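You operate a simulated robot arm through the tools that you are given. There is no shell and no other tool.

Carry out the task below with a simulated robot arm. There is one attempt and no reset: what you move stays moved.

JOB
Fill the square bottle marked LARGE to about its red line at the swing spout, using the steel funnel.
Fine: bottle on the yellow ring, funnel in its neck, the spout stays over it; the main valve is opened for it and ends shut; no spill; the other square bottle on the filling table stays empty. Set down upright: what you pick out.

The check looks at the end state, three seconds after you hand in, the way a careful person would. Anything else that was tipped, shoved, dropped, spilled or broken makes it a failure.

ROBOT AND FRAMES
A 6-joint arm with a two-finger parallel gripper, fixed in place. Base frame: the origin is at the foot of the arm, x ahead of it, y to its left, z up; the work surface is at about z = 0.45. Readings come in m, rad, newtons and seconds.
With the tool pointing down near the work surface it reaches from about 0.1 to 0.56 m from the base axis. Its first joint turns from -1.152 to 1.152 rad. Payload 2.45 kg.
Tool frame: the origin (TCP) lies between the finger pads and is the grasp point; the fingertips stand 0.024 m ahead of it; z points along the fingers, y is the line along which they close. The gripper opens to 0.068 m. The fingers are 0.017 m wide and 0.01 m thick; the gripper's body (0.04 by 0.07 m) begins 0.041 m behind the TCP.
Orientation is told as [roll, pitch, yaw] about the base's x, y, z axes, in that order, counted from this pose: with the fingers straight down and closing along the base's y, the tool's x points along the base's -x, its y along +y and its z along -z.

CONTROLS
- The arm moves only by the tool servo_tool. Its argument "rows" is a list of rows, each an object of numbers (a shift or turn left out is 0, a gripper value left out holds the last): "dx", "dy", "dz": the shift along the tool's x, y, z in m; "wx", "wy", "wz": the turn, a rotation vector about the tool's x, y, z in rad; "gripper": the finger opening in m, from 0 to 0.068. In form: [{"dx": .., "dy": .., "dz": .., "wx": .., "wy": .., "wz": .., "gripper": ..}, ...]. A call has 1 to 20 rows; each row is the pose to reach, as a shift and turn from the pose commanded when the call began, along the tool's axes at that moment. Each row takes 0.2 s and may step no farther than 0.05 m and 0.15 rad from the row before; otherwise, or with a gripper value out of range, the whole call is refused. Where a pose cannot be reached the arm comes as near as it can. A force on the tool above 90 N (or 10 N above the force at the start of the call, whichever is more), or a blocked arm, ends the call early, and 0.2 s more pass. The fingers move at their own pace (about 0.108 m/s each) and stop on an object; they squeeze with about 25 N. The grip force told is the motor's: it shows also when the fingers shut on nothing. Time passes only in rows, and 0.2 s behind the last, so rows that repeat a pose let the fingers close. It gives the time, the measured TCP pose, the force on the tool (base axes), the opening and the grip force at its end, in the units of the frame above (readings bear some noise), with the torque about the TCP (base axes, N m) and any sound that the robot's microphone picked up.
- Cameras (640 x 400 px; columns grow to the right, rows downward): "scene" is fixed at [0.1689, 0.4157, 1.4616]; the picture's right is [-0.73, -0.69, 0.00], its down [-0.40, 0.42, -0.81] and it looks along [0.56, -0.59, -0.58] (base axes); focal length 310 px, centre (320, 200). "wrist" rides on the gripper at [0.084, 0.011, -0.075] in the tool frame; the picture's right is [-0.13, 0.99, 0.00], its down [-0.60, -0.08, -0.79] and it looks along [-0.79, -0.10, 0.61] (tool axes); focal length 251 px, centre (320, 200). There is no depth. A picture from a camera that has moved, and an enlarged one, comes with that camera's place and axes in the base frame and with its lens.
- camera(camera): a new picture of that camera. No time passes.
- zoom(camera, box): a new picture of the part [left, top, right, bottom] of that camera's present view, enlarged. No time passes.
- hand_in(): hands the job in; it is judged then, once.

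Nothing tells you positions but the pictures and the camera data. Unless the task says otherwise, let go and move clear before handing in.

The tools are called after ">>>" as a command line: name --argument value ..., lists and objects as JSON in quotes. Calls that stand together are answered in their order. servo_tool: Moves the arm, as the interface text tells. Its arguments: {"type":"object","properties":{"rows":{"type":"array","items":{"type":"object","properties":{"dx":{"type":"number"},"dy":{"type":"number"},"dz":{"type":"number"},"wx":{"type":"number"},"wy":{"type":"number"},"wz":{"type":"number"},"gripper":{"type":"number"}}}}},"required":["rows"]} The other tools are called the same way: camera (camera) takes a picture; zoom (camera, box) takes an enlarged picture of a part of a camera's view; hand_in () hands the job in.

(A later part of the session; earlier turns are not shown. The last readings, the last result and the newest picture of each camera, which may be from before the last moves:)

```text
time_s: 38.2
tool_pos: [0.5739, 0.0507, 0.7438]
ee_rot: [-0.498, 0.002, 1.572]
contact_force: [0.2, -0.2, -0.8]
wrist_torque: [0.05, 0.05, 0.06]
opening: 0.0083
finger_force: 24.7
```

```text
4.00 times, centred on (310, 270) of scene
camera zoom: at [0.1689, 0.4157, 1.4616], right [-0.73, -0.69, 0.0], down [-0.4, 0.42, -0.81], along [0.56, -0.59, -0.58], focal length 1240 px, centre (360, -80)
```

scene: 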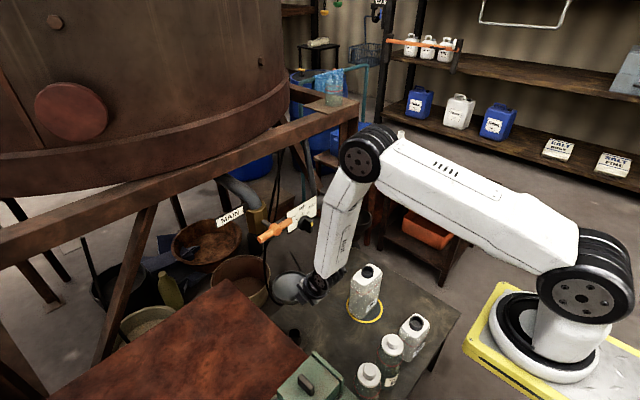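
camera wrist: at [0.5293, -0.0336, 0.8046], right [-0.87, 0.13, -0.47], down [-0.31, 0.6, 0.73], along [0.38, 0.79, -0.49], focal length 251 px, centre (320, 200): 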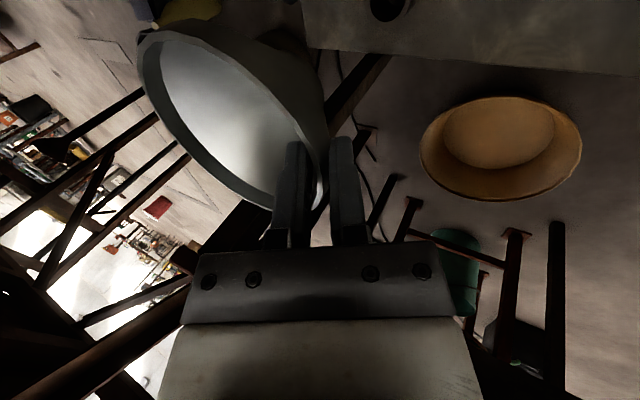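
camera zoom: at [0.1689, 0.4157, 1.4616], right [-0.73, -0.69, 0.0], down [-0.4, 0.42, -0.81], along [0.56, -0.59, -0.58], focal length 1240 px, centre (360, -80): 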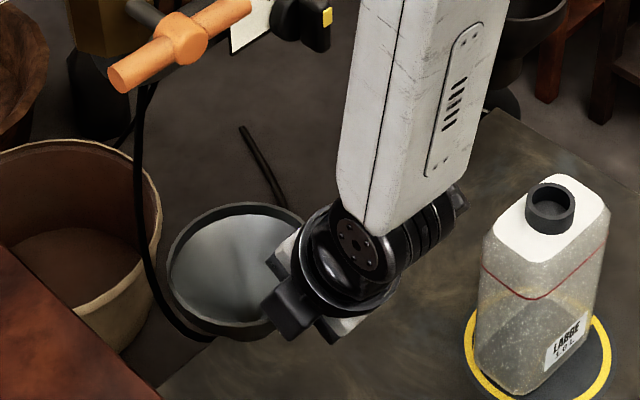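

The funnel looks level: its rim matches a level circle within a couple of degrees. I'll zoom to see the stem.

>>> zoom --camera "wrist" --box '[130, 0, 350, 140]'

>>> zoom --camera "wrist" --box '[340, 0, 440, 40]'

```text
2.86 times, centred on (240, 70) of wrist
camera zoom: at [0.5293, -0.0336, 0.8046], right [-0.87, 0.13, -0.47], down [-0.31, 0.6, 0.73], along [0.38, 0.79, -0.49], focal length 718 px, centre (549, 571)
```

zoom: 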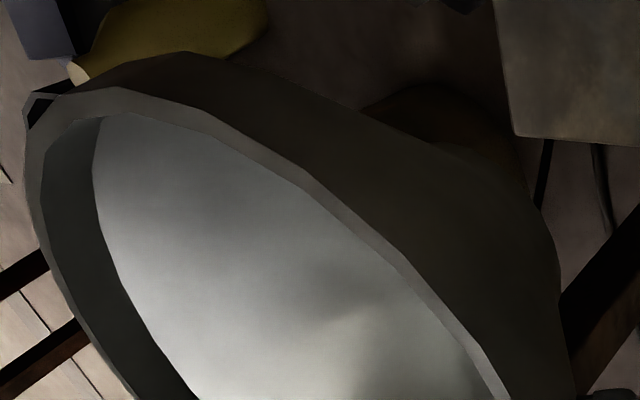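

```text
6.40 times, centred on (390, 20) of wrist
camera zoom: at [0.5293, -0.0336, 0.8046], right [-0.87, 0.13, -0.47], down [-0.31, 0.6, 0.73], along [0.38, 0.79, -0.49], focal length 1609 px, centre (-128, 1352)
```

zoom: 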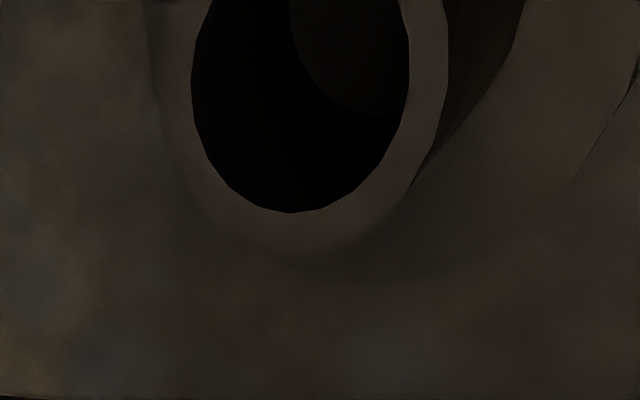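

The funnel is firmly held and the holder stayed in place. I'll raise it a bit more, then carry it slowly to hover above the LARGE neck, with its centre over (0.544, -0.220).

>>> servo_tool --rows '[{"dy": -0.011, "dz": -0.02}, {"dy": -0.022, "dz": -0.0404}, {"dx": 0.02, "dy": -0.016, "dz": -0.0435}, {"dx": 0.05, "dy": -0.008, "dz": -0.048}, {"dx": 0.08, "dy": 0.0, "dz": -0.0525}, {"dx": 0.11, "dy": 0.01, "dz": -0.058}, {"dx": 0.14, "dy": 0.02, "dz": -0.0635}, {"dx": 0.17, "dy": 0.03, "dz": -0.069}, {"dx": 0.2, "dy": 0.039, "dz": -0.074}, {"dx": 0.23, "dy": 0.047, "dz": -0.078}, {"dx": 0.255, "dy": 0.0539, "dz": -0.0818}, {"dx": 0.271, "dy": 0.0539, "dz": -0.0818}, {"dx": 0.271, "dy": 0.0539, "dz": -0.0818}]'

>>> camera --camera "wrist"

>>> camera --camera "scene"

>>> zoom --camera "scene" --box '[310, 200, 420, 320]'

```text
time_s: 41.0
tool_pos: [0.488, -0.2211, 0.7897]
ee_rot: [-0.499, 0.002, 1.569]
contact_force: [0.0, 0.4, -0.3]
wrist_torque: [0.01, 0.05, 0.01]
opening: 0.0088
finger_force: 24.4
```

```text
taken
camera wrist: at [0.443, -0.3048, 0.8494], right [-0.87, 0.13, -0.47], down [-0.31, 0.6, 0.73], along [0.38, 0.79, -0.49], focal length 251 px, centre (320, 200)
```

wrist: 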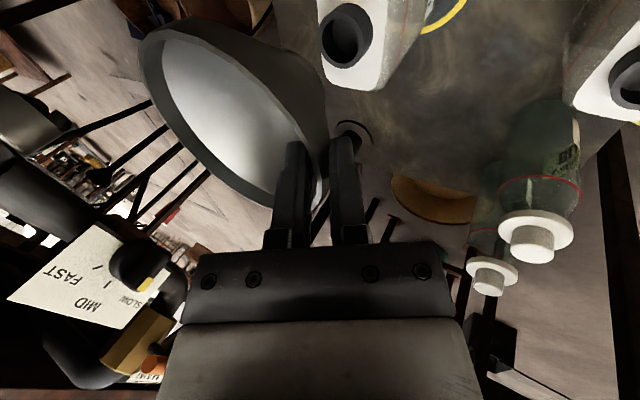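

```text
taken
```

scene: 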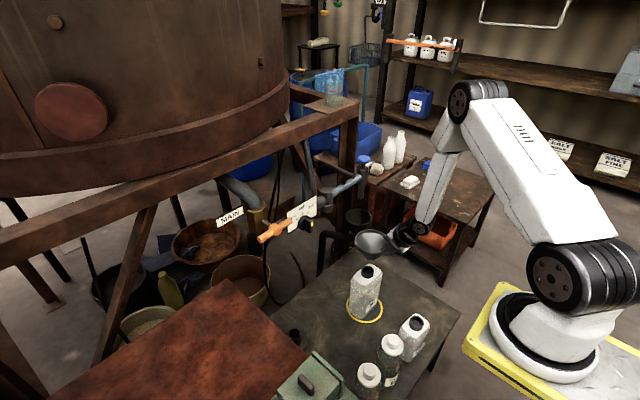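

```text
3.33 times, centred on (365, 260) of scene
camera zoom: at [0.1689, 0.4157, 1.4616], right [-0.73, -0.69, 0.0], down [-0.4, 0.42, -0.81], along [0.56, -0.59, -0.58], focal length 1033 px, centre (170, 0)
```

zoom: 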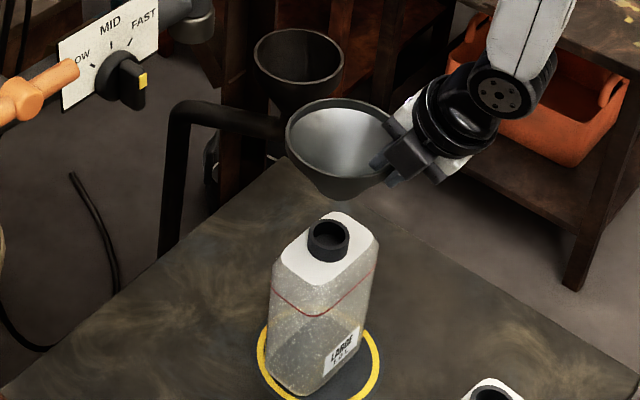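

The funnel hovers over the neck. I'll zoom in on the stem relative to the neck from both cameras.

>>> zoom --camera "scene" --box '[345, 225, 395, 290]'

>>> zoom --camera "wrist" --box '[230, 0, 420, 120]'

```text
6.15 times, centred on (370, 258) of scene
camera zoom: at [0.1689, 0.4157, 1.4616], right [-0.73, -0.69, 0.0], down [-0.4, 0.42, -0.81], along [0.56, -0.59, -0.58], focal length 1908 px, centre (12, -154)
```

zoom: 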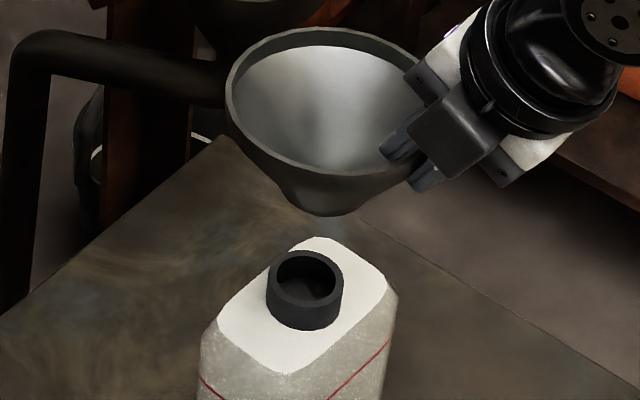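

```text
3.33 times, centred on (325, 60) of wrist
camera zoom: at [0.443, -0.3048, 0.8494], right [-0.87, 0.13, -0.47], down [-0.31, 0.6, 0.73], along [0.38, 0.79, -0.49], focal length 838 px, centre (303, 667)
```

zoom: 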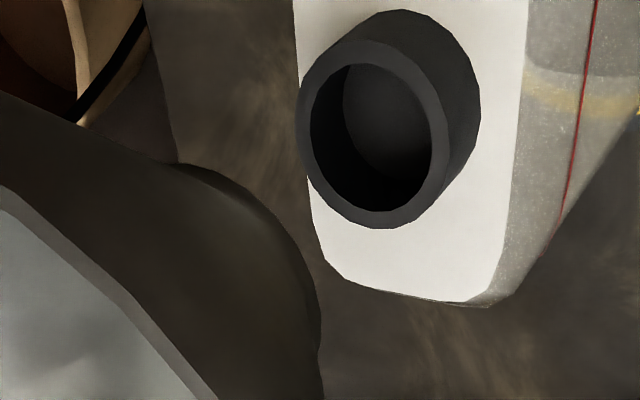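

I'll zoom further on the gap between the cone and the neck to see the stem tip.

>>> zoom --camera "scene" --box '[358, 250, 382, 280]'

```text
13.33 times, centred on (370, 265) of scene
camera zoom: at [0.1689, 0.4157, 1.4616], right [-0.73, -0.69, 0.0], down [-0.4, 0.42, -0.81], along [0.56, -0.59, -0.58], focal length 4133 px, centre (-347, -667)
```

zoom: 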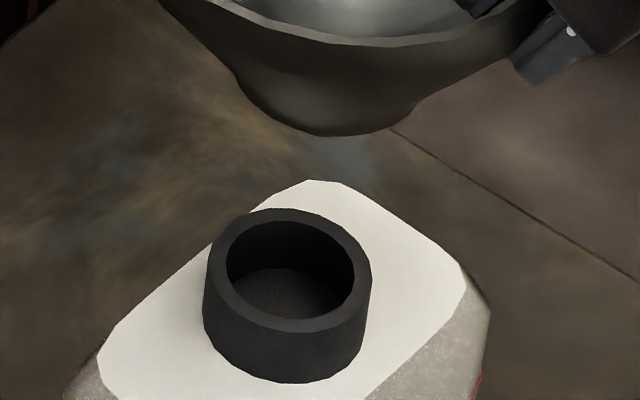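

The funnel's visible underside is a collar about 0.045 m wide, and the stem is hidden beneath it. The scene view suggests the funnel sits about 5 mm to the picture's right of the neck. I'll shift it (+3, +3 mm) and lower 4.5 cm for a close comparison.

>>> servo_tool --rows '[{"dx": -0.003, "dy": -0.0026, "dz": 0.0014}, {"dx": -0.003, "dy": 0.0046, "dz": 0.0146}, {"dx": -0.003, "dy": 0.0118, "dz": 0.0278}, {"dx": -0.003, "dy": 0.019, "dz": 0.0409}, {"dx": -0.003, "dy": 0.019, "dz": 0.0409}]'

>>> zoom --camera "scene" --box '[358, 250, 382, 280]'

>>> zoom --camera "scene" --box '[335, 225, 405, 290]'

>>> zoom --camera "wrist" --box '[200, 0, 450, 150]'

```text
time_s: 42.2
tool_pos: [0.4907, -0.2178, 0.7468]
ee_rot: [-0.499, 0.002, 1.571]
contact_force: [-0.4, -0.9, -1.4]
wrist_torque: [0.02, 0.03, 0.01]
opening: 0.0087
finger_force: 25.8
```

```text
13.33 times, centred on (370, 265) of scene
camera zoom: at [0.1689, 0.4157, 1.4616], right [-0.73, -0.69, 0.0], down [-0.4, 0.42, -0.81], along [0.56, -0.59, -0.58], focal length 4133 px, centre (-347, -667)
```

zoom: 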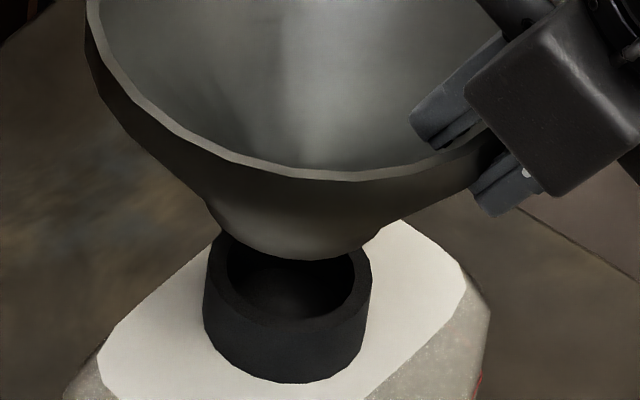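

```text
6.15 times, centred on (370, 258) of scene
camera zoom: at [0.1689, 0.4157, 1.4616], right [-0.73, -0.69, 0.0], down [-0.4, 0.42, -0.81], along [0.56, -0.59, -0.58], focal length 1908 px, centre (12, -154)
```

zoom: 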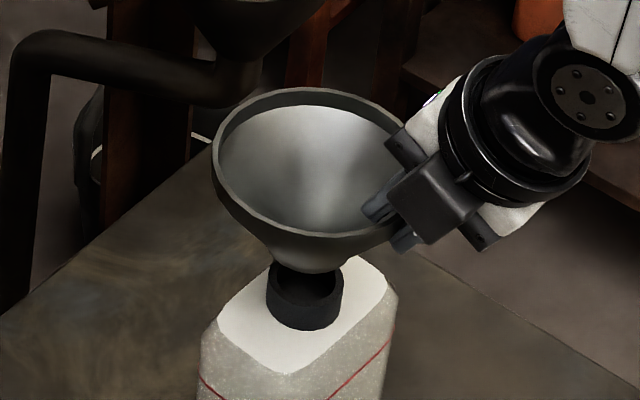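

```text
2.56 times, centred on (325, 75) of wrist
camera zoom: at [0.4462, -0.3021, 0.8052], right [-0.87, 0.13, -0.48], down [-0.31, 0.6, 0.73], along [0.38, 0.79, -0.49], focal length 644 px, centre (307, 520)
```

zoom: 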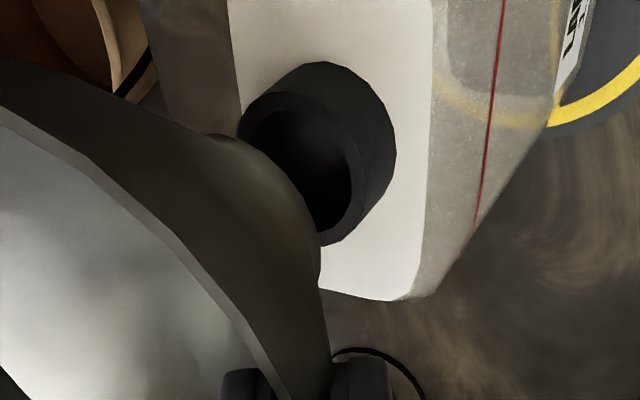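

In the scene view, funnel collar and neck now line up left to right. I'll take zooms of the wrist view to check the front-to-back alignment.

>>> zoom --camera "wrist" --box '[120, 0, 350, 220]'

>>> zoom --camera "wrist" --box '[260, 20, 360, 100]'

```text
1.82 times, centred on (235, 110) of wrist
camera zoom: at [0.4462, -0.3021, 0.8052], right [-0.87, 0.13, -0.48], down [-0.31, 0.6, 0.73], along [0.38, 0.79, -0.49], focal length 457 px, centre (474, 364)
```

zoom: 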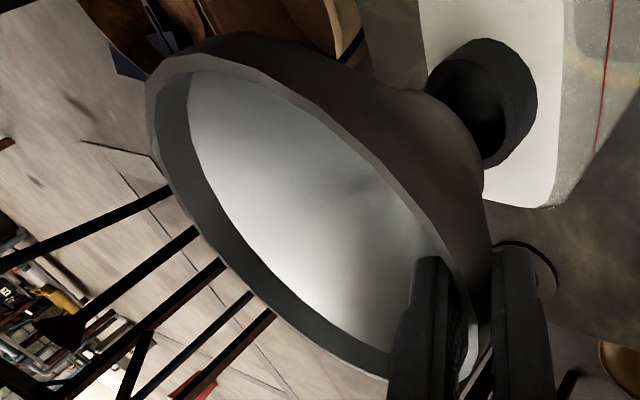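

```text
5.00 times, centred on (310, 60) of wrist
camera zoom: at [0.4462, -0.3021, 0.8052], right [-0.87, 0.13, -0.48], down [-0.31, 0.6, 0.73], along [0.38, 0.79, -0.49], focal length 1257 px, centre (370, 900)
```

zoom: 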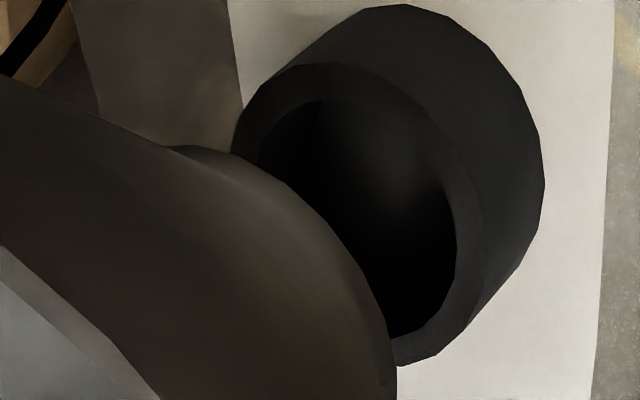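

The wrist-camera rim fit gives the funnel centre at (0.5455, -0.221), against the neck at (0.546, -0.221). That is aligned within a couple of millimetres. I'll check the empty holder's height to predict the seating height.

>>> zoom --camera "scene" --box '[265, 300, 325, 350]'

```text
8.00 times, centred on (295, 325) of scene
camera zoom: at [0.1689, 0.4157, 1.4616], right [-0.73, -0.69, 0.0], down [-0.4, 0.42, -0.81], along [0.56, -0.59, -0.58], focal length 2480 px, centre (520, -800)
```

zoom: 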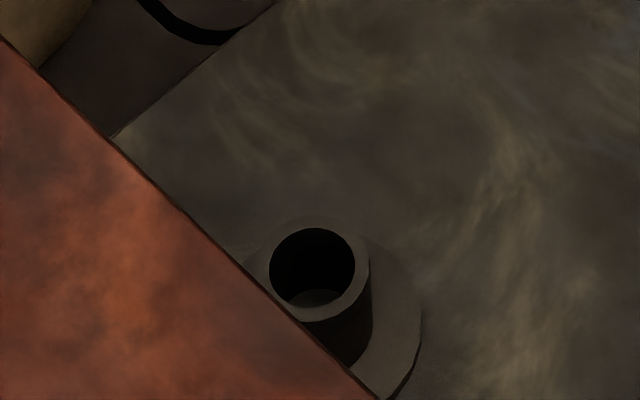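

The holder's top is at about z = 0.507 with a similar bore, so the funnel should seat with its rim near z = 0.70 (TCP about 0.707). I'll lower 25 mm and check.

>>> servo_tool --rows '[{"dy": 0.0048, "dz": 0.0088}, {"dy": 0.0096, "dz": 0.0176}, {"dy": 0.012, "dz": 0.022}, {"dy": 0.012, "dz": 0.022}]'

>>> zoom --camera "scene" --box '[348, 245, 392, 285]'

>>> zoom --camera "wrist" --box '[240, 0, 400, 110]'

```text
time_s: 43.2
tool_pos: [0.4909, -0.2163, 0.7205]
ee_rot: [-0.499, 0.001, 1.571]
contact_force: [0.3, -0.1, -1.5]
wrist_torque: [-0.03, 0.05, 0.03]
opening: 0.0084
finger_force: 24.6
```

```text
10.00 times, centred on (370, 265) of scene
camera zoom: at [0.1689, 0.4157, 1.4616], right [-0.73, -0.69, 0.0], down [-0.4, 0.42, -0.81], along [0.56, -0.59, -0.58], focal length 3100 px, centre (-180, -450)
```

zoom: 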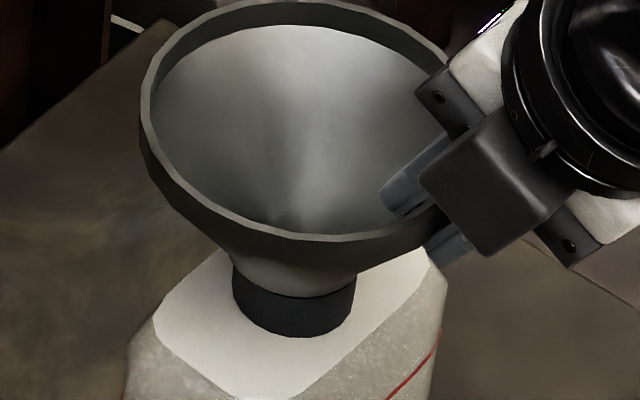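

```text
3.64 times, centred on (320, 55) of wrist
camera zoom: at [0.4456, -0.3013, 0.7808], right [-0.87, 0.13, -0.48], down [-0.31, 0.6, 0.73], along [0.38, 0.79, -0.49], focal length 914 px, centre (320, 727)
```

zoom: 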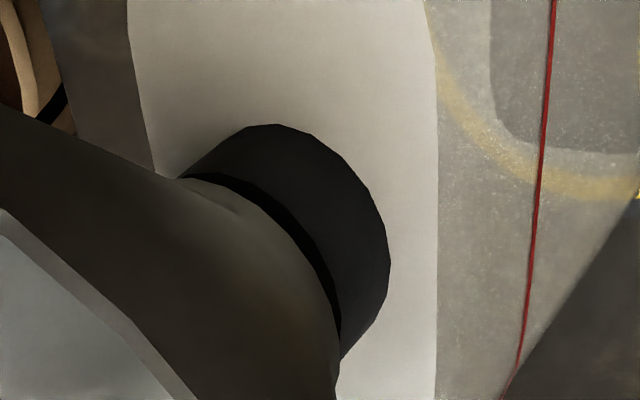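

The funnel is well centred over the neck and nearly seated. I'll lower in small steps and watch the force.

>>> servo_tool --rows '[{"dy": 0.0019, "dz": 0.0035}, {"dy": 0.0038, "dz": 0.007}, {"dy": 0.0038, "dz": 0.007}]'

>>> zoom --camera "scene" --box '[348, 245, 392, 285]'

>>> zoom --camera "wrist" --box '[240, 0, 400, 110]'

```text
time_s: 44.0
tool_pos: [0.4907, -0.2173, 0.7141]
ee_rot: [-0.5, 0.001, 1.572]
contact_force: [-5.0, 0.6, 19.2]
wrist_torque: [0.02, -0.33, -0.04]
opening: 0.0087
finger_force: 24.9
```

```text
10.00 times, centred on (370, 265) of scene
camera zoom: at [0.1684, 0.4159, 1.4616], right [-0.73, -0.69, 0.0], down [-0.4, 0.42, -0.81], along [0.56, -0.59, -0.58], focal length 3100 px, centre (-180, -450)
```

zoom: 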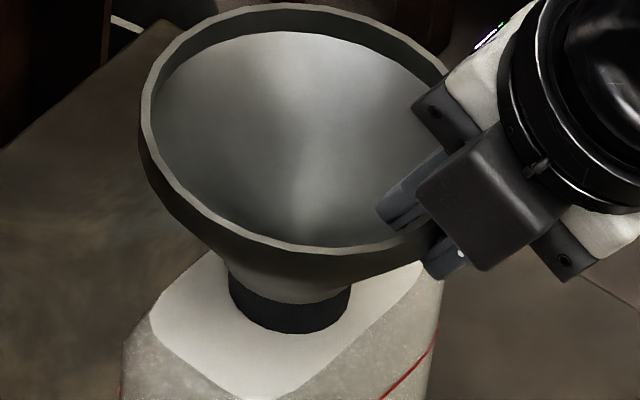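

```text
3.64 times, centred on (320, 55) of wrist
camera zoom: at [0.4459, -0.3018, 0.7737], right [-0.87, 0.13, -0.48], down [-0.31, 0.61, 0.73], along [0.38, 0.79, -0.49], focal length 914 px, centre (320, 727)
```

zoom: 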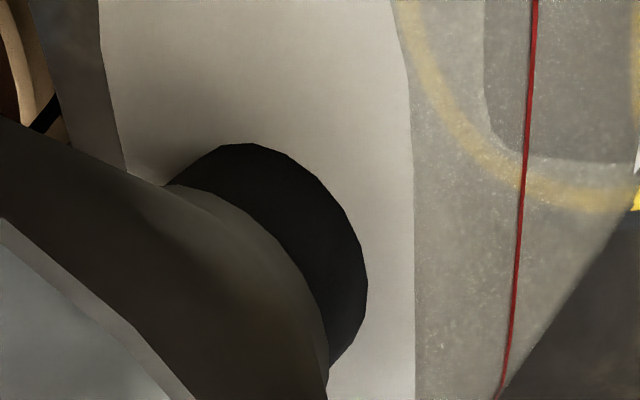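

Contact at TCP z = 0.714 with about 19 N pressing, which is close to the predicted seating height. The underside appears to be inside the neck. I'll ease off the pressure by a millimetre or so and re-read.

>>> servo_tool --rows '[{"dy": -0.0005, "dz": -0.0009}, {"dy": -0.0005, "dz": -0.0009}]'

>>> zoom --camera "scene" --box '[330, 230, 410, 330]'

```text
time_s: 44.6
tool_pos: [0.4902, -0.2155, 0.7135]
ee_rot: [-0.497, 0.001, 1.571]
contact_force: [-0.9, -1.0, 2.7]
wrist_torque: [-0.09, -0.03, -0.07]
opening: 0.0087
finger_force: 25.0
```

```text
4.00 times, centred on (370, 280) of scene
camera zoom: at [0.1688, 0.4157, 1.4616], right [-0.73, -0.69, 0.0], down [-0.4, 0.42, -0.81], along [0.56, -0.59, -0.58], focal length 1240 px, centre (120, -120)
```

zoom: 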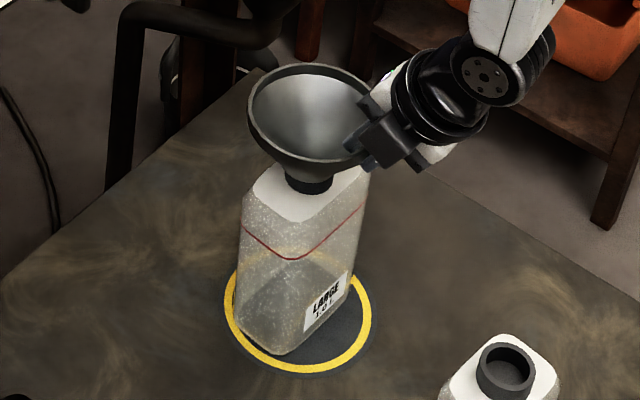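

Only 2.7 N now and the bottle is upright on the ring. I'll open the fingers just a little, so they still bracket the wall, and see whether the funnel stays seated.

>>> servo_tool --rows '[{"gripper": 0.011}, {"gripper": 0.014}, {"gripper": 0.015}, {"gripper": 0.015}]'

>>> zoom --camera "scene" --box '[348, 245, 392, 285]'

>>> zoom --camera "wrist" --box '[120, 0, 440, 220]'

```text
time_s: 45.6
tool_pos: [0.4898, -0.2173, 0.714]
ee_rot: [-0.499, 0.001, 1.572]
contact_force: [-0.6, 0.7, -0.6]
wrist_torque: [0.02, 0.0, 0.01]
opening: 0.015
finger_force: 0.0
```

```text
10.00 times, centred on (370, 265) of scene
camera zoom: at [0.1689, 0.4157, 1.4616], right [-0.73, -0.69, 0.0], down [-0.4, 0.42, -0.81], along [0.56, -0.59, -0.58], focal length 3100 px, centre (-180, -450)
```

zoom: 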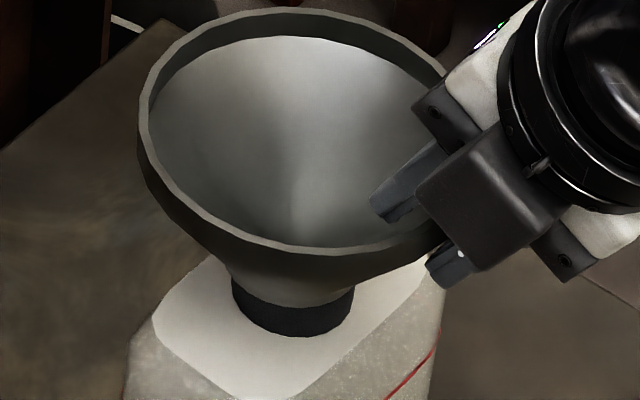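

```text
1.82 times, centred on (280, 110) of wrist
camera zoom: at [0.4459, -0.3013, 0.7741], right [-0.87, 0.13, -0.48], down [-0.31, 0.6, 0.73], along [0.38, 0.79, -0.49], focal length 457 px, centre (393, 364)
```

zoom: 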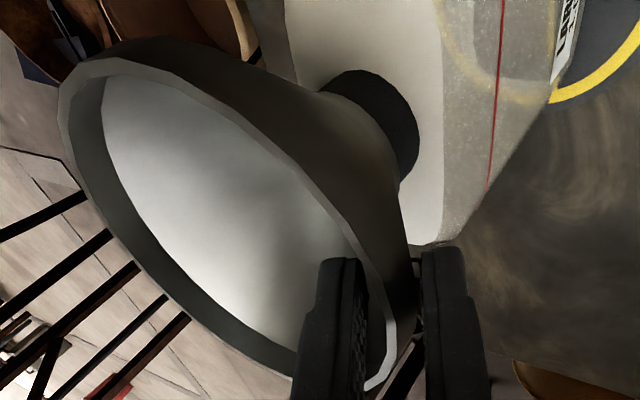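

The funnel settled by about 2 mm and stays put without being gripped. I'll open further and retreat back along the tool axis.

>>> servo_tool --rows '[{"gripper": 0.024}, {"gripper": 0.034}, {"gripper": 0.036}, {"dz": -0.015, "gripper": 0.036}, {"dz": -0.03, "gripper": 0.036}, {"dz": -0.05, "gripper": 0.036}, {"dz": -0.075, "gripper": 0.036}, {"dz": -0.1, "gripper": 0.036}]'

>>> zoom --camera "scene" --box '[330, 230, 410, 330]'

>>> camera --camera "wrist"

>>> camera --camera "scene"

```text
time_s: 47.4
tool_pos: [0.4424, -0.2156, 0.8016]
ee_rot: [-0.499, 0.002, 1.573]
contact_force: [0.7, 0.3, -1.6]
wrist_torque: [0.02, 0.0, 0.03]
opening: 0.0361
finger_force: 0.0
```

```text
4.00 times, centred on (370, 280) of scene
camera zoom: at [0.1689, 0.4157, 1.4616], right [-0.73, -0.69, 0.0], down [-0.4, 0.42, -0.81], along [0.56, -0.59, -0.58], focal length 1240 px, centre (120, -120)
```

zoom: 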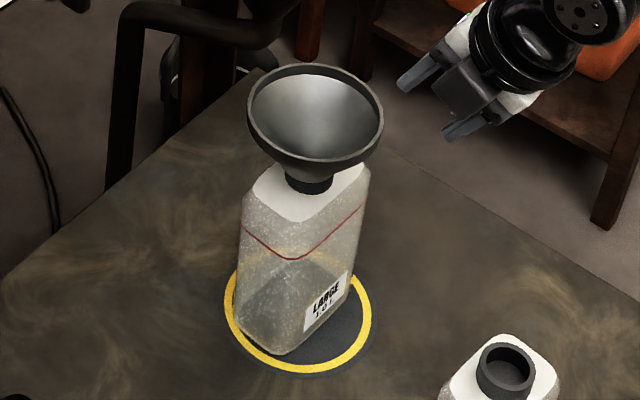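

```text
taken
camera wrist: at [0.3966, -0.3011, 0.8617], right [-0.87, 0.13, -0.48], down [-0.31, 0.6, 0.73], along [0.38, 0.79, -0.49], focal length 251 px, centre (320, 200)
```

wrist: 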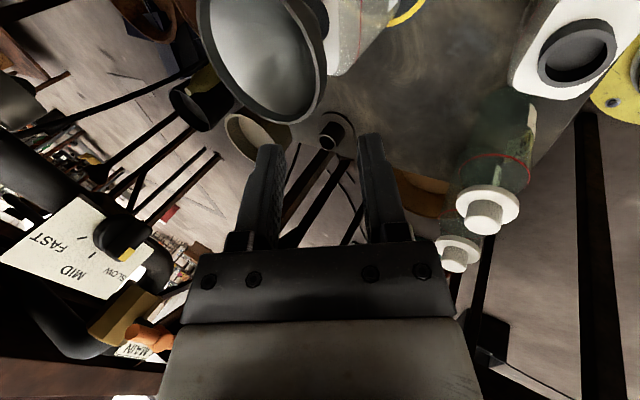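

```text
taken
```

scene: 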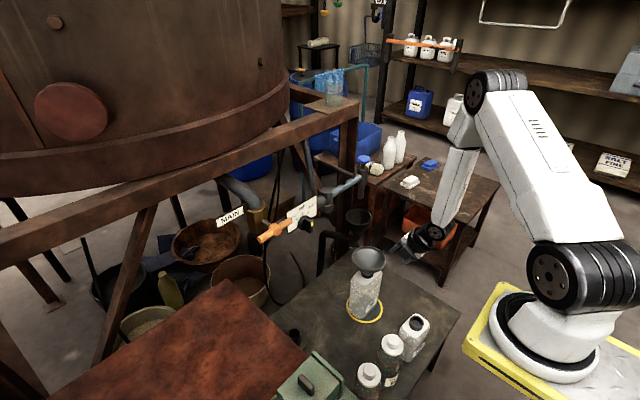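

The funnel is seated in the LARGE neck and stands level. Next is the spout: pivot near (0.743, -0.221), and a T-handle whose vertical stem is near (0.742, -0.308) between z = 0.874 and 0.916. I'll grip that stem with a horizontal hand. First I'll raise up and straighten the tool.

>>> servo_tool --rows '[{"dy": -0.0144, "dz": -0.0263}, {"dy": -0.0288, "dz": -0.0527, "wx": -0.12}, {"dy": -0.0431, "dz": -0.079, "wx": -0.25}, {"dy": -0.0575, "dz": -0.1053, "wx": -0.38}, {"dy": -0.0719, "dz": -0.1317, "wx": -0.5}]'

>>> camera --camera "scene"

```text
time_s: 48.6
tool_pos: [0.4326, -0.195, 0.9218]
ee_rot: [-0.148, -0.129, 1.438]
contact_force: [-2.5, -1.5, -0.4]
wrist_torque: [0.05, -0.16, -0.02]
opening: 0.0357
finger_force: 0.2
out of reach, approached as far as the arm can: row 3, 4, 5
```

```text
taken
```

scene: 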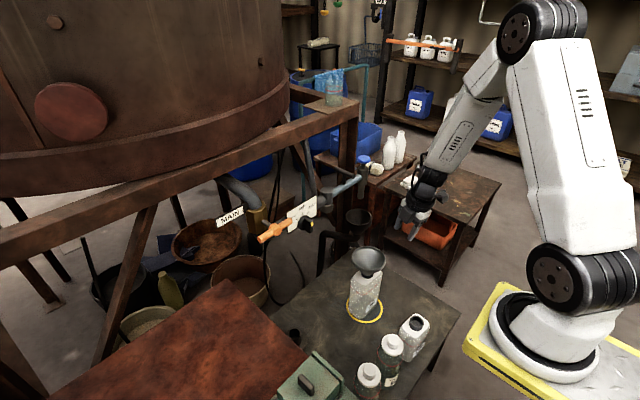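

The wrist joint ran into its limit at that yaw. I'll unwind the yaw first, about the tool's own axis, then correct the small tilt left over.

>>> servo_tool --rows '[{"wz": 0.14}, {"wz": 0.28}, {"wz": 0.42}, {"wz": 0.56}, {"wz": 0.7}, {"wz": 0.84}, {"wz": 0.98}, {"wz": 1.12}, {"wz": 1.26}, {"wz": 1.4}]'

>>> camera --camera "scene"

```text
time_s: 50.8
tool_pos: [0.4217, -0.2017, 0.9201]
ee_rot: [0.043, -0.098, 0.166]
contact_force: [-0.7, -0.2, -1.0]
wrist_torque: [0.01, -0.03, 0.0]
opening: 0.0361
finger_force: 0.0
```

```text
taken
```

scene: 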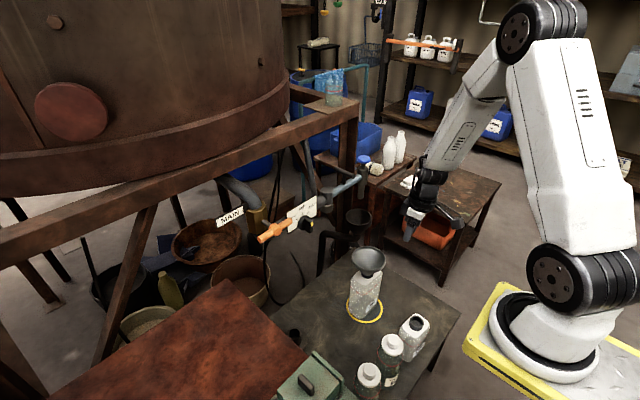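

Nearly vertical again. I'll correct the remaining small tilt and then pitch the hand forward to horizontal, well above the bottle.

>>> servo_tool --rows '[{"dx": -0.01, "dy": -0.02, "dz": -0.01, "wx": 0.022, "wy": 0.05, "wz": 0.08}, {"dx": -0.025, "dy": -0.045, "dz": -0.02, "wx": 0.043, "wy": 0.098, "wz": 0.166}, {"dx": -0.04, "dy": -0.07, "dz": -0.03, "wx": 0.043, "wy": 0.098, "wz": 0.166}]'

```text
time_s: 51.6
tool_pos: [0.4471, -0.2461, 0.9205]
ee_rot: [0.075, -0.104, 0.001]
contact_force: [0.6, 0.4, 0.6]
wrist_torque: [0.0, 0.01, -0.02]
opening: 0.036
finger_force: 0.0
out of reach, approached as far as the arm can: row 1, 2, 3
```

The arm seems to be in a flipped wrist configuration that blocks an exact vertical here, but pitching forward should suit it. I'll pitch the hand forward toward horizontal while moving to about (0.55, -0.30, 0.93), well clear of everything.

>>> servo_tool --rows '[{"dx": -0.01, "dy": -0.005, "wy": -0.14}, {"dx": -0.02, "dy": -0.01, "wy": -0.28}, {"dx": -0.03, "dy": -0.016, "wy": -0.42}, {"dx": -0.04, "dy": -0.022, "wy": -0.56}, {"dx": -0.05, "dy": -0.028, "wy": -0.7}]'

>>> camera --camera "scene"

```text
time_s: 52.8
tool_pos: [0.495, -0.2752, 0.9224]
ee_rot: [0.107, -0.806, -0.07]
contact_force: [0.2, 0.2, -0.5]
wrist_torque: [-0.01, 0.0, 0.01]
opening: 0.0359
finger_force: 0.1
```

```text
taken
```

scene: 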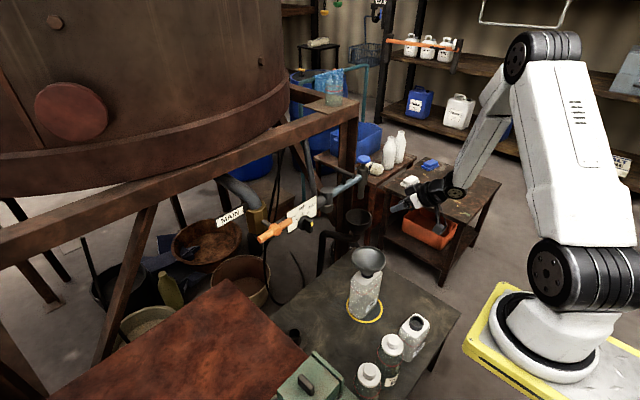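

The pitch is working well. I'll complete it to horizontal, pointing +x with fingers closing along y, and move to a standoff at about (0.60, -0.308, 0.91).

>>> servo_tool --rows '[{"dx": -0.011, "dy": -0.006, "dz": 0.014, "wx": 0.006, "wy": -0.127, "wz": -0.0113}, {"dx": -0.022, "dy": -0.012, "dz": 0.028, "wx": 0.0117, "wy": -0.254, "wz": -0.0225}, {"dx": -0.033, "dy": -0.0175, "dz": 0.041, "wx": 0.0176, "wy": -0.381, "wz": -0.0338}, {"dx": -0.044, "dy": -0.023, "dz": 0.055, "wx": 0.0235, "wy": -0.508, "wz": -0.045}, {"dx": -0.055, "dy": -0.029, "dz": 0.069, "wx": 0.0293, "wy": -0.635, "wz": -0.0563}, {"dx": -0.0654, "dy": -0.0346, "dz": 0.0823, "wx": 0.0352, "wy": -0.7618, "wz": -0.0675}, {"dx": -0.0654, "dy": -0.0346, "dz": 0.0823, "wx": 0.0352, "wy": -0.7618, "wz": -0.0675}]'

>>> camera --camera "scene"

>>> camera --camera "wrist"

```text
time_s: 54.4
tool_pos: [0.6004, -0.3074, 0.9112]
ee_rot: [1.519, -1.57, -1.52]
contact_force: [0.2, -0.2, 0.5]
wrist_torque: [0.0, -0.01, -0.02]
opening: 0.0361
finger_force: 0.0
```

```text
taken
```

scene: 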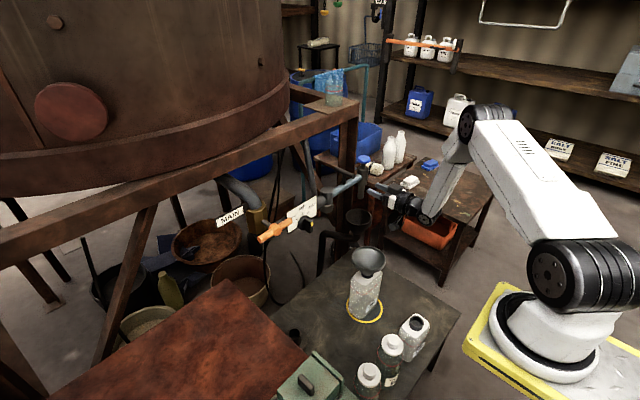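

```text
taken
camera wrist: at [0.5261, -0.2973, 0.8264], right [0.0, 0.99, 0.13], down [-0.79, -0.08, 0.6], along [0.61, -0.1, 0.79], focal length 251 px, centre (320, 200)
```

wrist: 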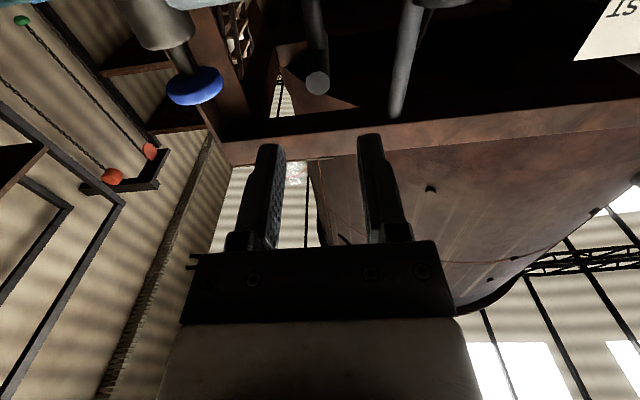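

The hand is horizontal, with the camera below it looking up. The T-bar's near end and the blue knob are in view. I'll zoom for the exact bar and stem position.

>>> zoom --camera "wrist" --box '[100, 0, 460, 40]'

>>> zoom --camera "wrist" --box '[260, 0, 430, 110]'

>>> zoom --camera "scene" --box '[310, 150, 420, 230]'

```text
1.78 times, centred on (280, 20) of wrist
camera zoom: at [0.5261, -0.2973, 0.8264], right [0.0, 0.99, 0.13], down [-0.79, -0.08, 0.6], along [0.61, -0.1, 0.79], focal length 447 px, centre (391, 520)
```

zoom: 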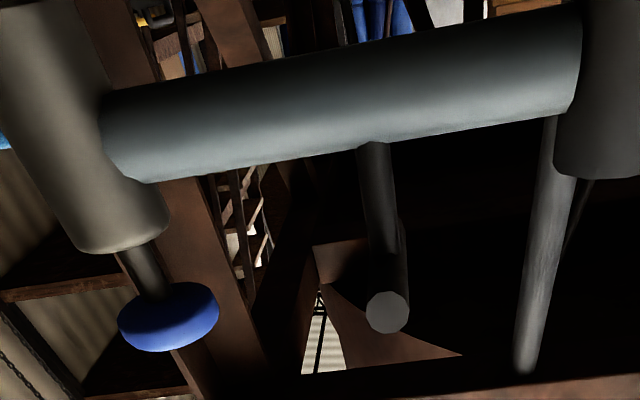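

```text
3.64 times, centred on (345, 55) of wrist
camera zoom: at [0.5261, -0.2973, 0.8264], right [0.0, 0.99, 0.13], down [-0.79, -0.08, 0.6], along [0.61, -0.1, 0.79], focal length 914 px, centre (229, 727)
```

zoom: 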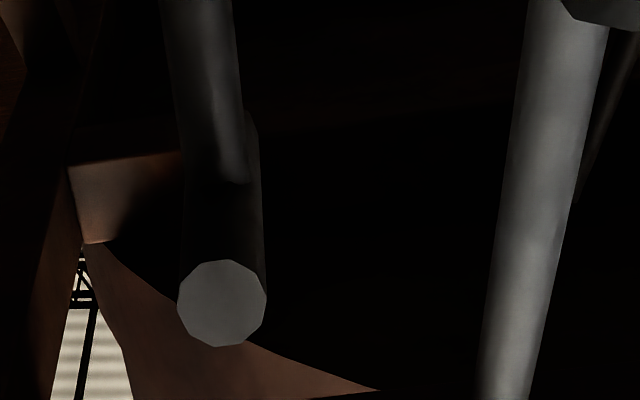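

```text
5.00 times, centred on (365, 190) of scene
camera zoom: at [0.1689, 0.4157, 1.4616], right [-0.73, -0.69, 0.0], down [-0.4, 0.42, -0.81], along [0.56, -0.59, -0.58], focal length 1550 px, centre (95, 250)
```

zoom: 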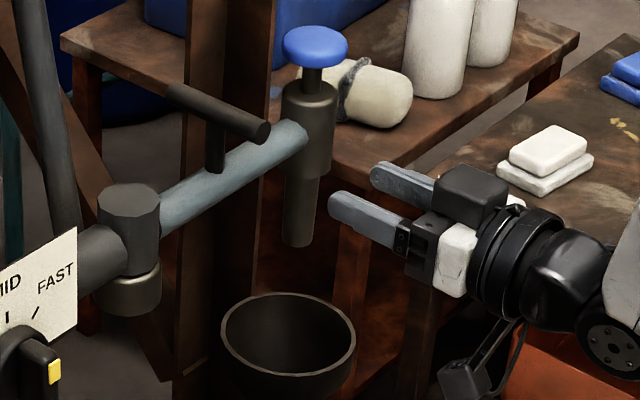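

The stem sits at about (0.742, -0.310), with free height z = 0.872 to 0.908. I'll align at z = 0.890 short of it, then check.

>>> servo_tool --rows '[{"dx": 0.01, "dy": -0.0015, "dz": 0.02}, {"dx": 0.0212, "dy": -0.0026, "dz": 0.045}, {"dx": 0.0212, "dy": -0.0026, "dz": 0.065}, {"dx": 0.0212, "dy": -0.0026, "dz": 0.065}]'

>>> zoom --camera "wrist" --box '[180, 0, 460, 120]'

>>> zoom --camera "scene" --box '[320, 155, 400, 215]'

```text
time_s: 55.4
tool_pos: [0.6656, -0.3113, 0.8893]
ee_rot: [0.874, -1.567, -0.875]
contact_force: [-0.7, -0.7, 0.4]
wrist_torque: [-0.01, 0.04, -0.01]
opening: 0.0361
finger_force: 0.0
```

```text
2.29 times, centred on (320, 60) of wrist
camera zoom: at [0.5915, -0.3004, 0.804], right [0.0, 0.99, 0.13], down [-0.79, -0.08, 0.61], along [0.61, -0.1, 0.79], focal length 575 px, centre (320, 520)
```

zoom: 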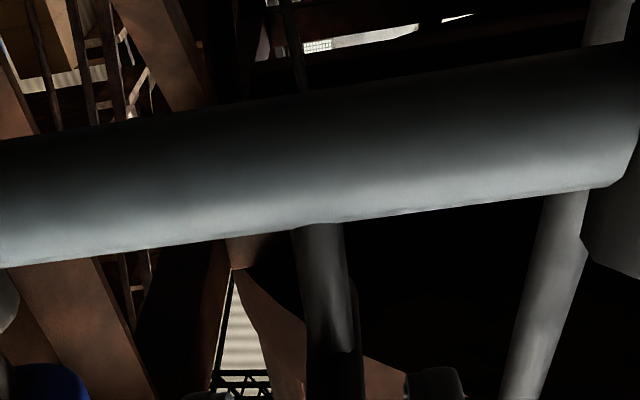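

```text
6.67 times, centred on (360, 185) of scene
camera zoom: at [0.1689, 0.4157, 1.4616], right [-0.73, -0.69, 0.0], down [-0.4, 0.42, -0.81], along [0.56, -0.59, -0.58], focal length 2066 px, centre (53, 300)
```

zoom: 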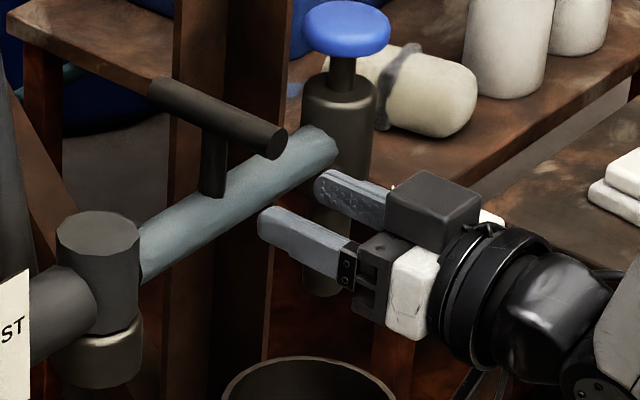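

Alignment looks right: the fingers will pass above the pipe and below the bar, either side of the stem. I'll advance slowly.

>>> servo_tool --rows '[{"dz": 0.02}, {"dz": 0.038}, {"dz": 0.052}, {"dz": 0.062}, {"dz": 0.0645}]'

>>> zoom --camera "wrist" --box '[180, 60, 460, 235]'

>>> zoom --camera "scene" --box '[320, 155, 400, 215]'

```text
time_s: 56.6
tool_pos: [0.7306, -0.3111, 0.888]
ee_rot: [0.811, -1.57, -0.808]
contact_force: [0.6, 0.0, 0.5]
wrist_torque: [-0.01, -0.05, -0.04]
opening: 0.0359
finger_force: 0.1
```

```text
2.29 times, centred on (320, 148) of wrist
camera zoom: at [0.6559, -0.3007, 0.8046], right [0.0, 0.99, 0.13], down [-0.79, -0.08, 0.61], along [0.61, -0.1, 0.79], focal length 575 px, centre (320, 320)
```

zoom: 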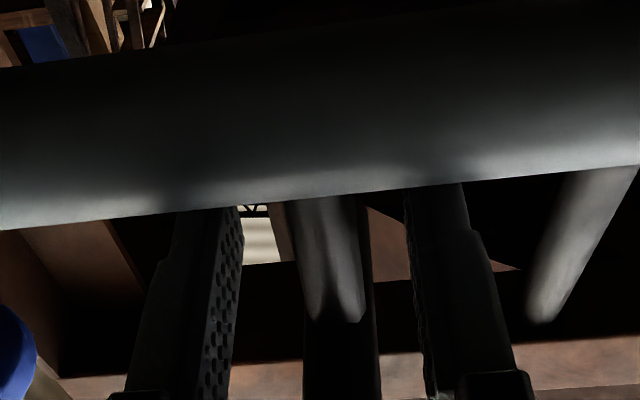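

```text
6.67 times, centred on (360, 185) of scene
camera zoom: at [0.1689, 0.4157, 1.4616], right [-0.73, -0.69, 0.0], down [-0.4, 0.42, -0.81], along [0.56, -0.59, -0.58], focal length 2066 px, centre (53, 300)
```

zoom: 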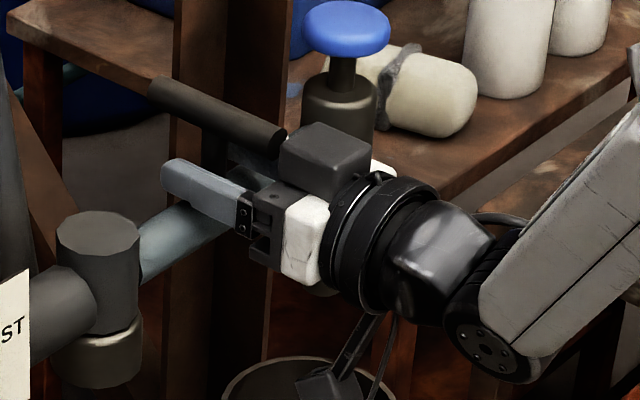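

The stem is between the fingers with no contact. The gripper's top box is close to the bar end, so I'll back off 3 mm and then close on the stem.

>>> servo_tool --rows '[{"dz": -0.003}, {"dz": -0.003, "gripper": 0.02}, {"dz": -0.003, "gripper": 0.01}, {"dz": -0.003, "gripper": 0.005}, {"dz": -0.003, "gripper": 0.005}]'

>>> zoom --camera "wrist" --box '[180, 60, 460, 235]'

>>> zoom --camera "scene" --box '[320, 155, 400, 215]'

```text
time_s: 57.8
tool_pos: [0.726, -0.3086, 0.889]
ee_rot: [0.666, -1.569, -0.665]
contact_force: [-3.7, 6.3, 1.8]
wrist_torque: [-0.04, -0.04, 0.06]
opening: 0.0137
finger_force: 34.0
```

```text
2.29 times, centred on (320, 148) of wrist
camera zoom: at [0.6528, -0.2998, 0.8044], right [0.0, 0.99, 0.13], down [-0.79, -0.08, 0.61], along [0.61, -0.1, 0.79], focal length 575 px, centre (320, 320)
```

zoom: 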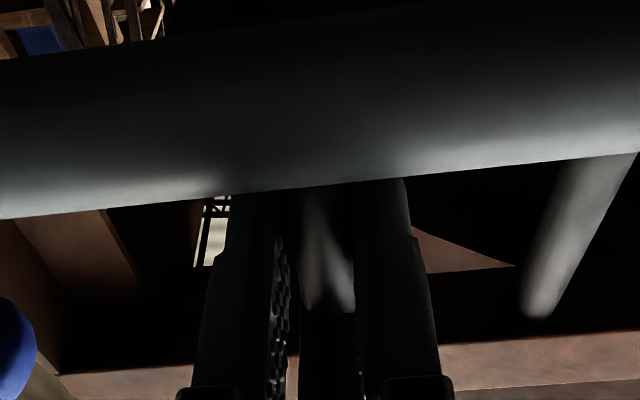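

```text
6.67 times, centred on (360, 185) of scene
camera zoom: at [0.1687, 0.4159, 1.4615], right [-0.73, -0.69, 0.0], down [-0.4, 0.42, -0.81], along [0.56, -0.59, -0.58], focal length 2066 px, centre (53, 300)
```

zoom: 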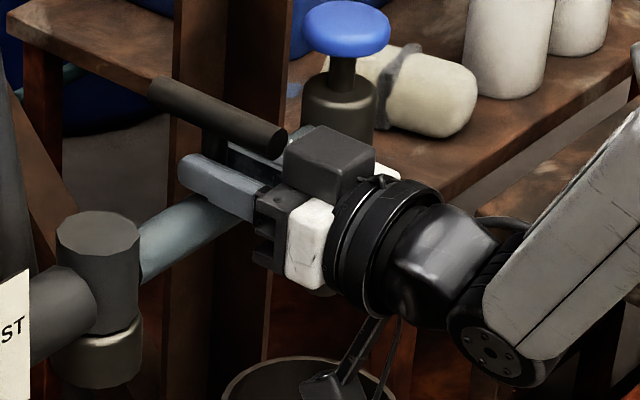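

The stem is gripped (13.7 mm). I'll swing the spout along its arc about the pivot with the hand turning along, starting with a 10° test.

>>> servo_tool --rows '[{"dz": -0.0038, "dy": 0.0005, "wx": 0.029}, {"dz": -0.0076, "dy": 0.0012, "wx": 0.0582}, {"dz": -0.0114, "dy": 0.0021, "wx": 0.087}, {"dz": -0.0151, "dy": 0.0031, "wx": 0.1164}]'

>>> zoom --camera "scene" --box '[300, 145, 420, 235]'

```text
time_s: 58.8
tool_pos: [0.7114, -0.3063, 0.8891]
ee_rot: [0.773, -1.568, -0.89]
contact_force: [3.2, 2.4, 0.3]
wrist_torque: [-0.08, -0.09, -0.04]
opening: 0.0136
finger_force: 33.6
```

```text
4.44 times, centred on (360, 190) of scene
camera zoom: at [0.1689, 0.4158, 1.4615], right [-0.73, -0.69, 0.0], down [-0.4, 0.42, -0.81], along [0.56, -0.59, -0.58], focal length 1378 px, centre (142, 244)
```

zoom: 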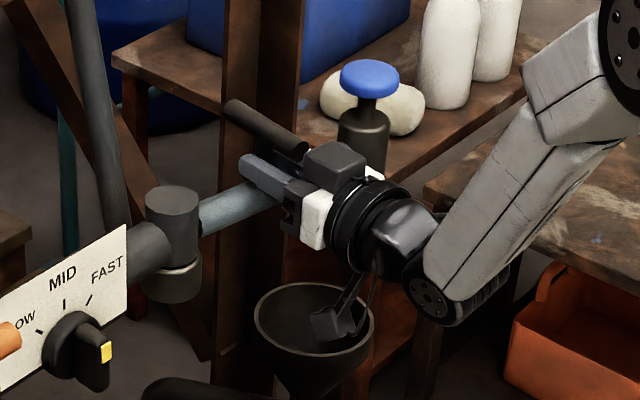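

The spout swings easily with only 3 N. I'll continue the arc to 50° and check again.

>>> servo_tool --rows '[{"dz": -0.0076, "dy": 0.0018, "wx": 0.0582}, {"dz": -0.015, "dy": 0.0041, "wx": 0.1164}, {"dz": -0.0223, "dy": 0.007, "wx": 0.1745}, {"dz": -0.0292, "dy": 0.0106, "wx": 0.2327}, {"dz": -0.0359, "dy": 0.0149, "wx": 0.2909}, {"dz": -0.0421, "dy": 0.0196, "wx": 0.3491}, {"dz": -0.048, "dy": 0.0249, "wx": 0.4072}, {"dz": -0.0535, "dy": 0.0307, "wx": 0.4654}]'

>>> zoom --camera "scene" --box '[280, 145, 440, 285]'

>>> camera --camera "scene"

```text
time_s: 60.6
tool_pos: [0.662, -0.2719, 0.8887]
ee_rot: [0.215, -1.564, -0.801]
contact_force: [-11.9, -15.6, -3.7]
wrist_torque: [-0.31, -0.43, -0.38]
opening: 0.0138
finger_force: 33.8
```

```text
2.86 times, centred on (360, 215) of scene
camera zoom: at [0.1686, 0.4153, 1.4617], right [-0.73, -0.69, 0.0], down [-0.4, 0.42, -0.81], along [0.56, -0.59, -0.58], focal length 886 px, centre (206, 157)
```

zoom: 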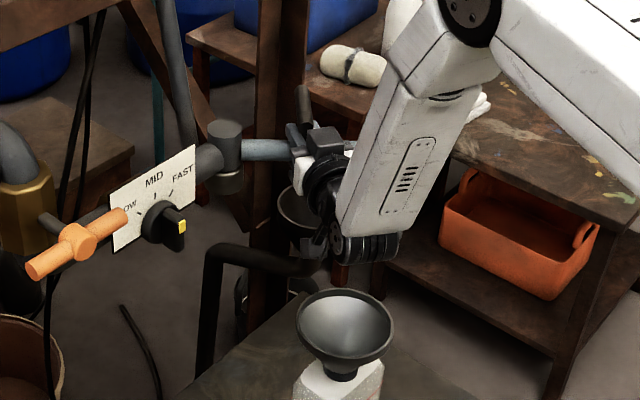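

```text
taken
```

scene: 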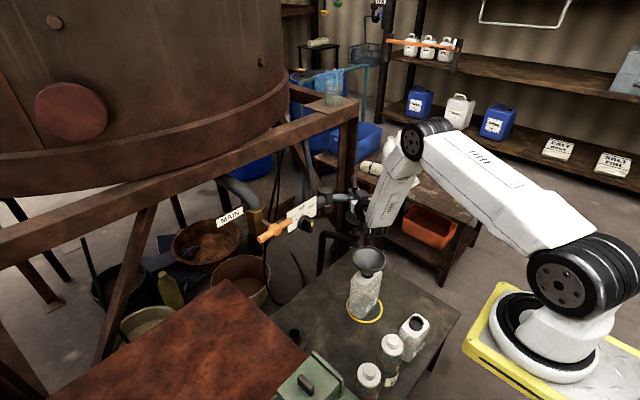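

The force grew to about 20 N pointing radially outward, so my arc is a few millimetres too tight. I'll relax outward by 4 mm and re-read before continuing.

>>> servo_tool --rows '[{"dz": -0.0006, "dy": -0.002}, {"dz": -0.0012, "dy": -0.0039}, {"dz": -0.0012, "dy": -0.0039}]'

>>> zoom --camera "wrist" --box '[0, 0, 640, 100]'

```text
time_s: 61.4
tool_pos: [0.659, -0.2701, 0.8894]
ee_rot: [-0.171, -1.564, -0.405]
contact_force: [6.0, 2.9, -7.3]
wrist_torque: [0.55, 0.76, 0.09]
opening: 0.0137
finger_force: 33.9
```

```text
1.00 times, centred on (320, 50) of wrist (not enlarged: the box is as wide or as high as the picture)
camera zoom: at [0.6032, -0.2214, 0.8047], right [0.54, 0.83, 0.13], down [-0.71, 0.36, 0.61], along [0.46, -0.42, 0.78], focal length 251 px, centre (320, 350)
```

zoom: 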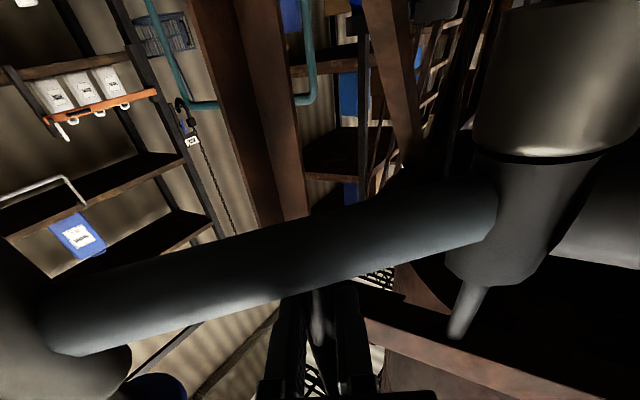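

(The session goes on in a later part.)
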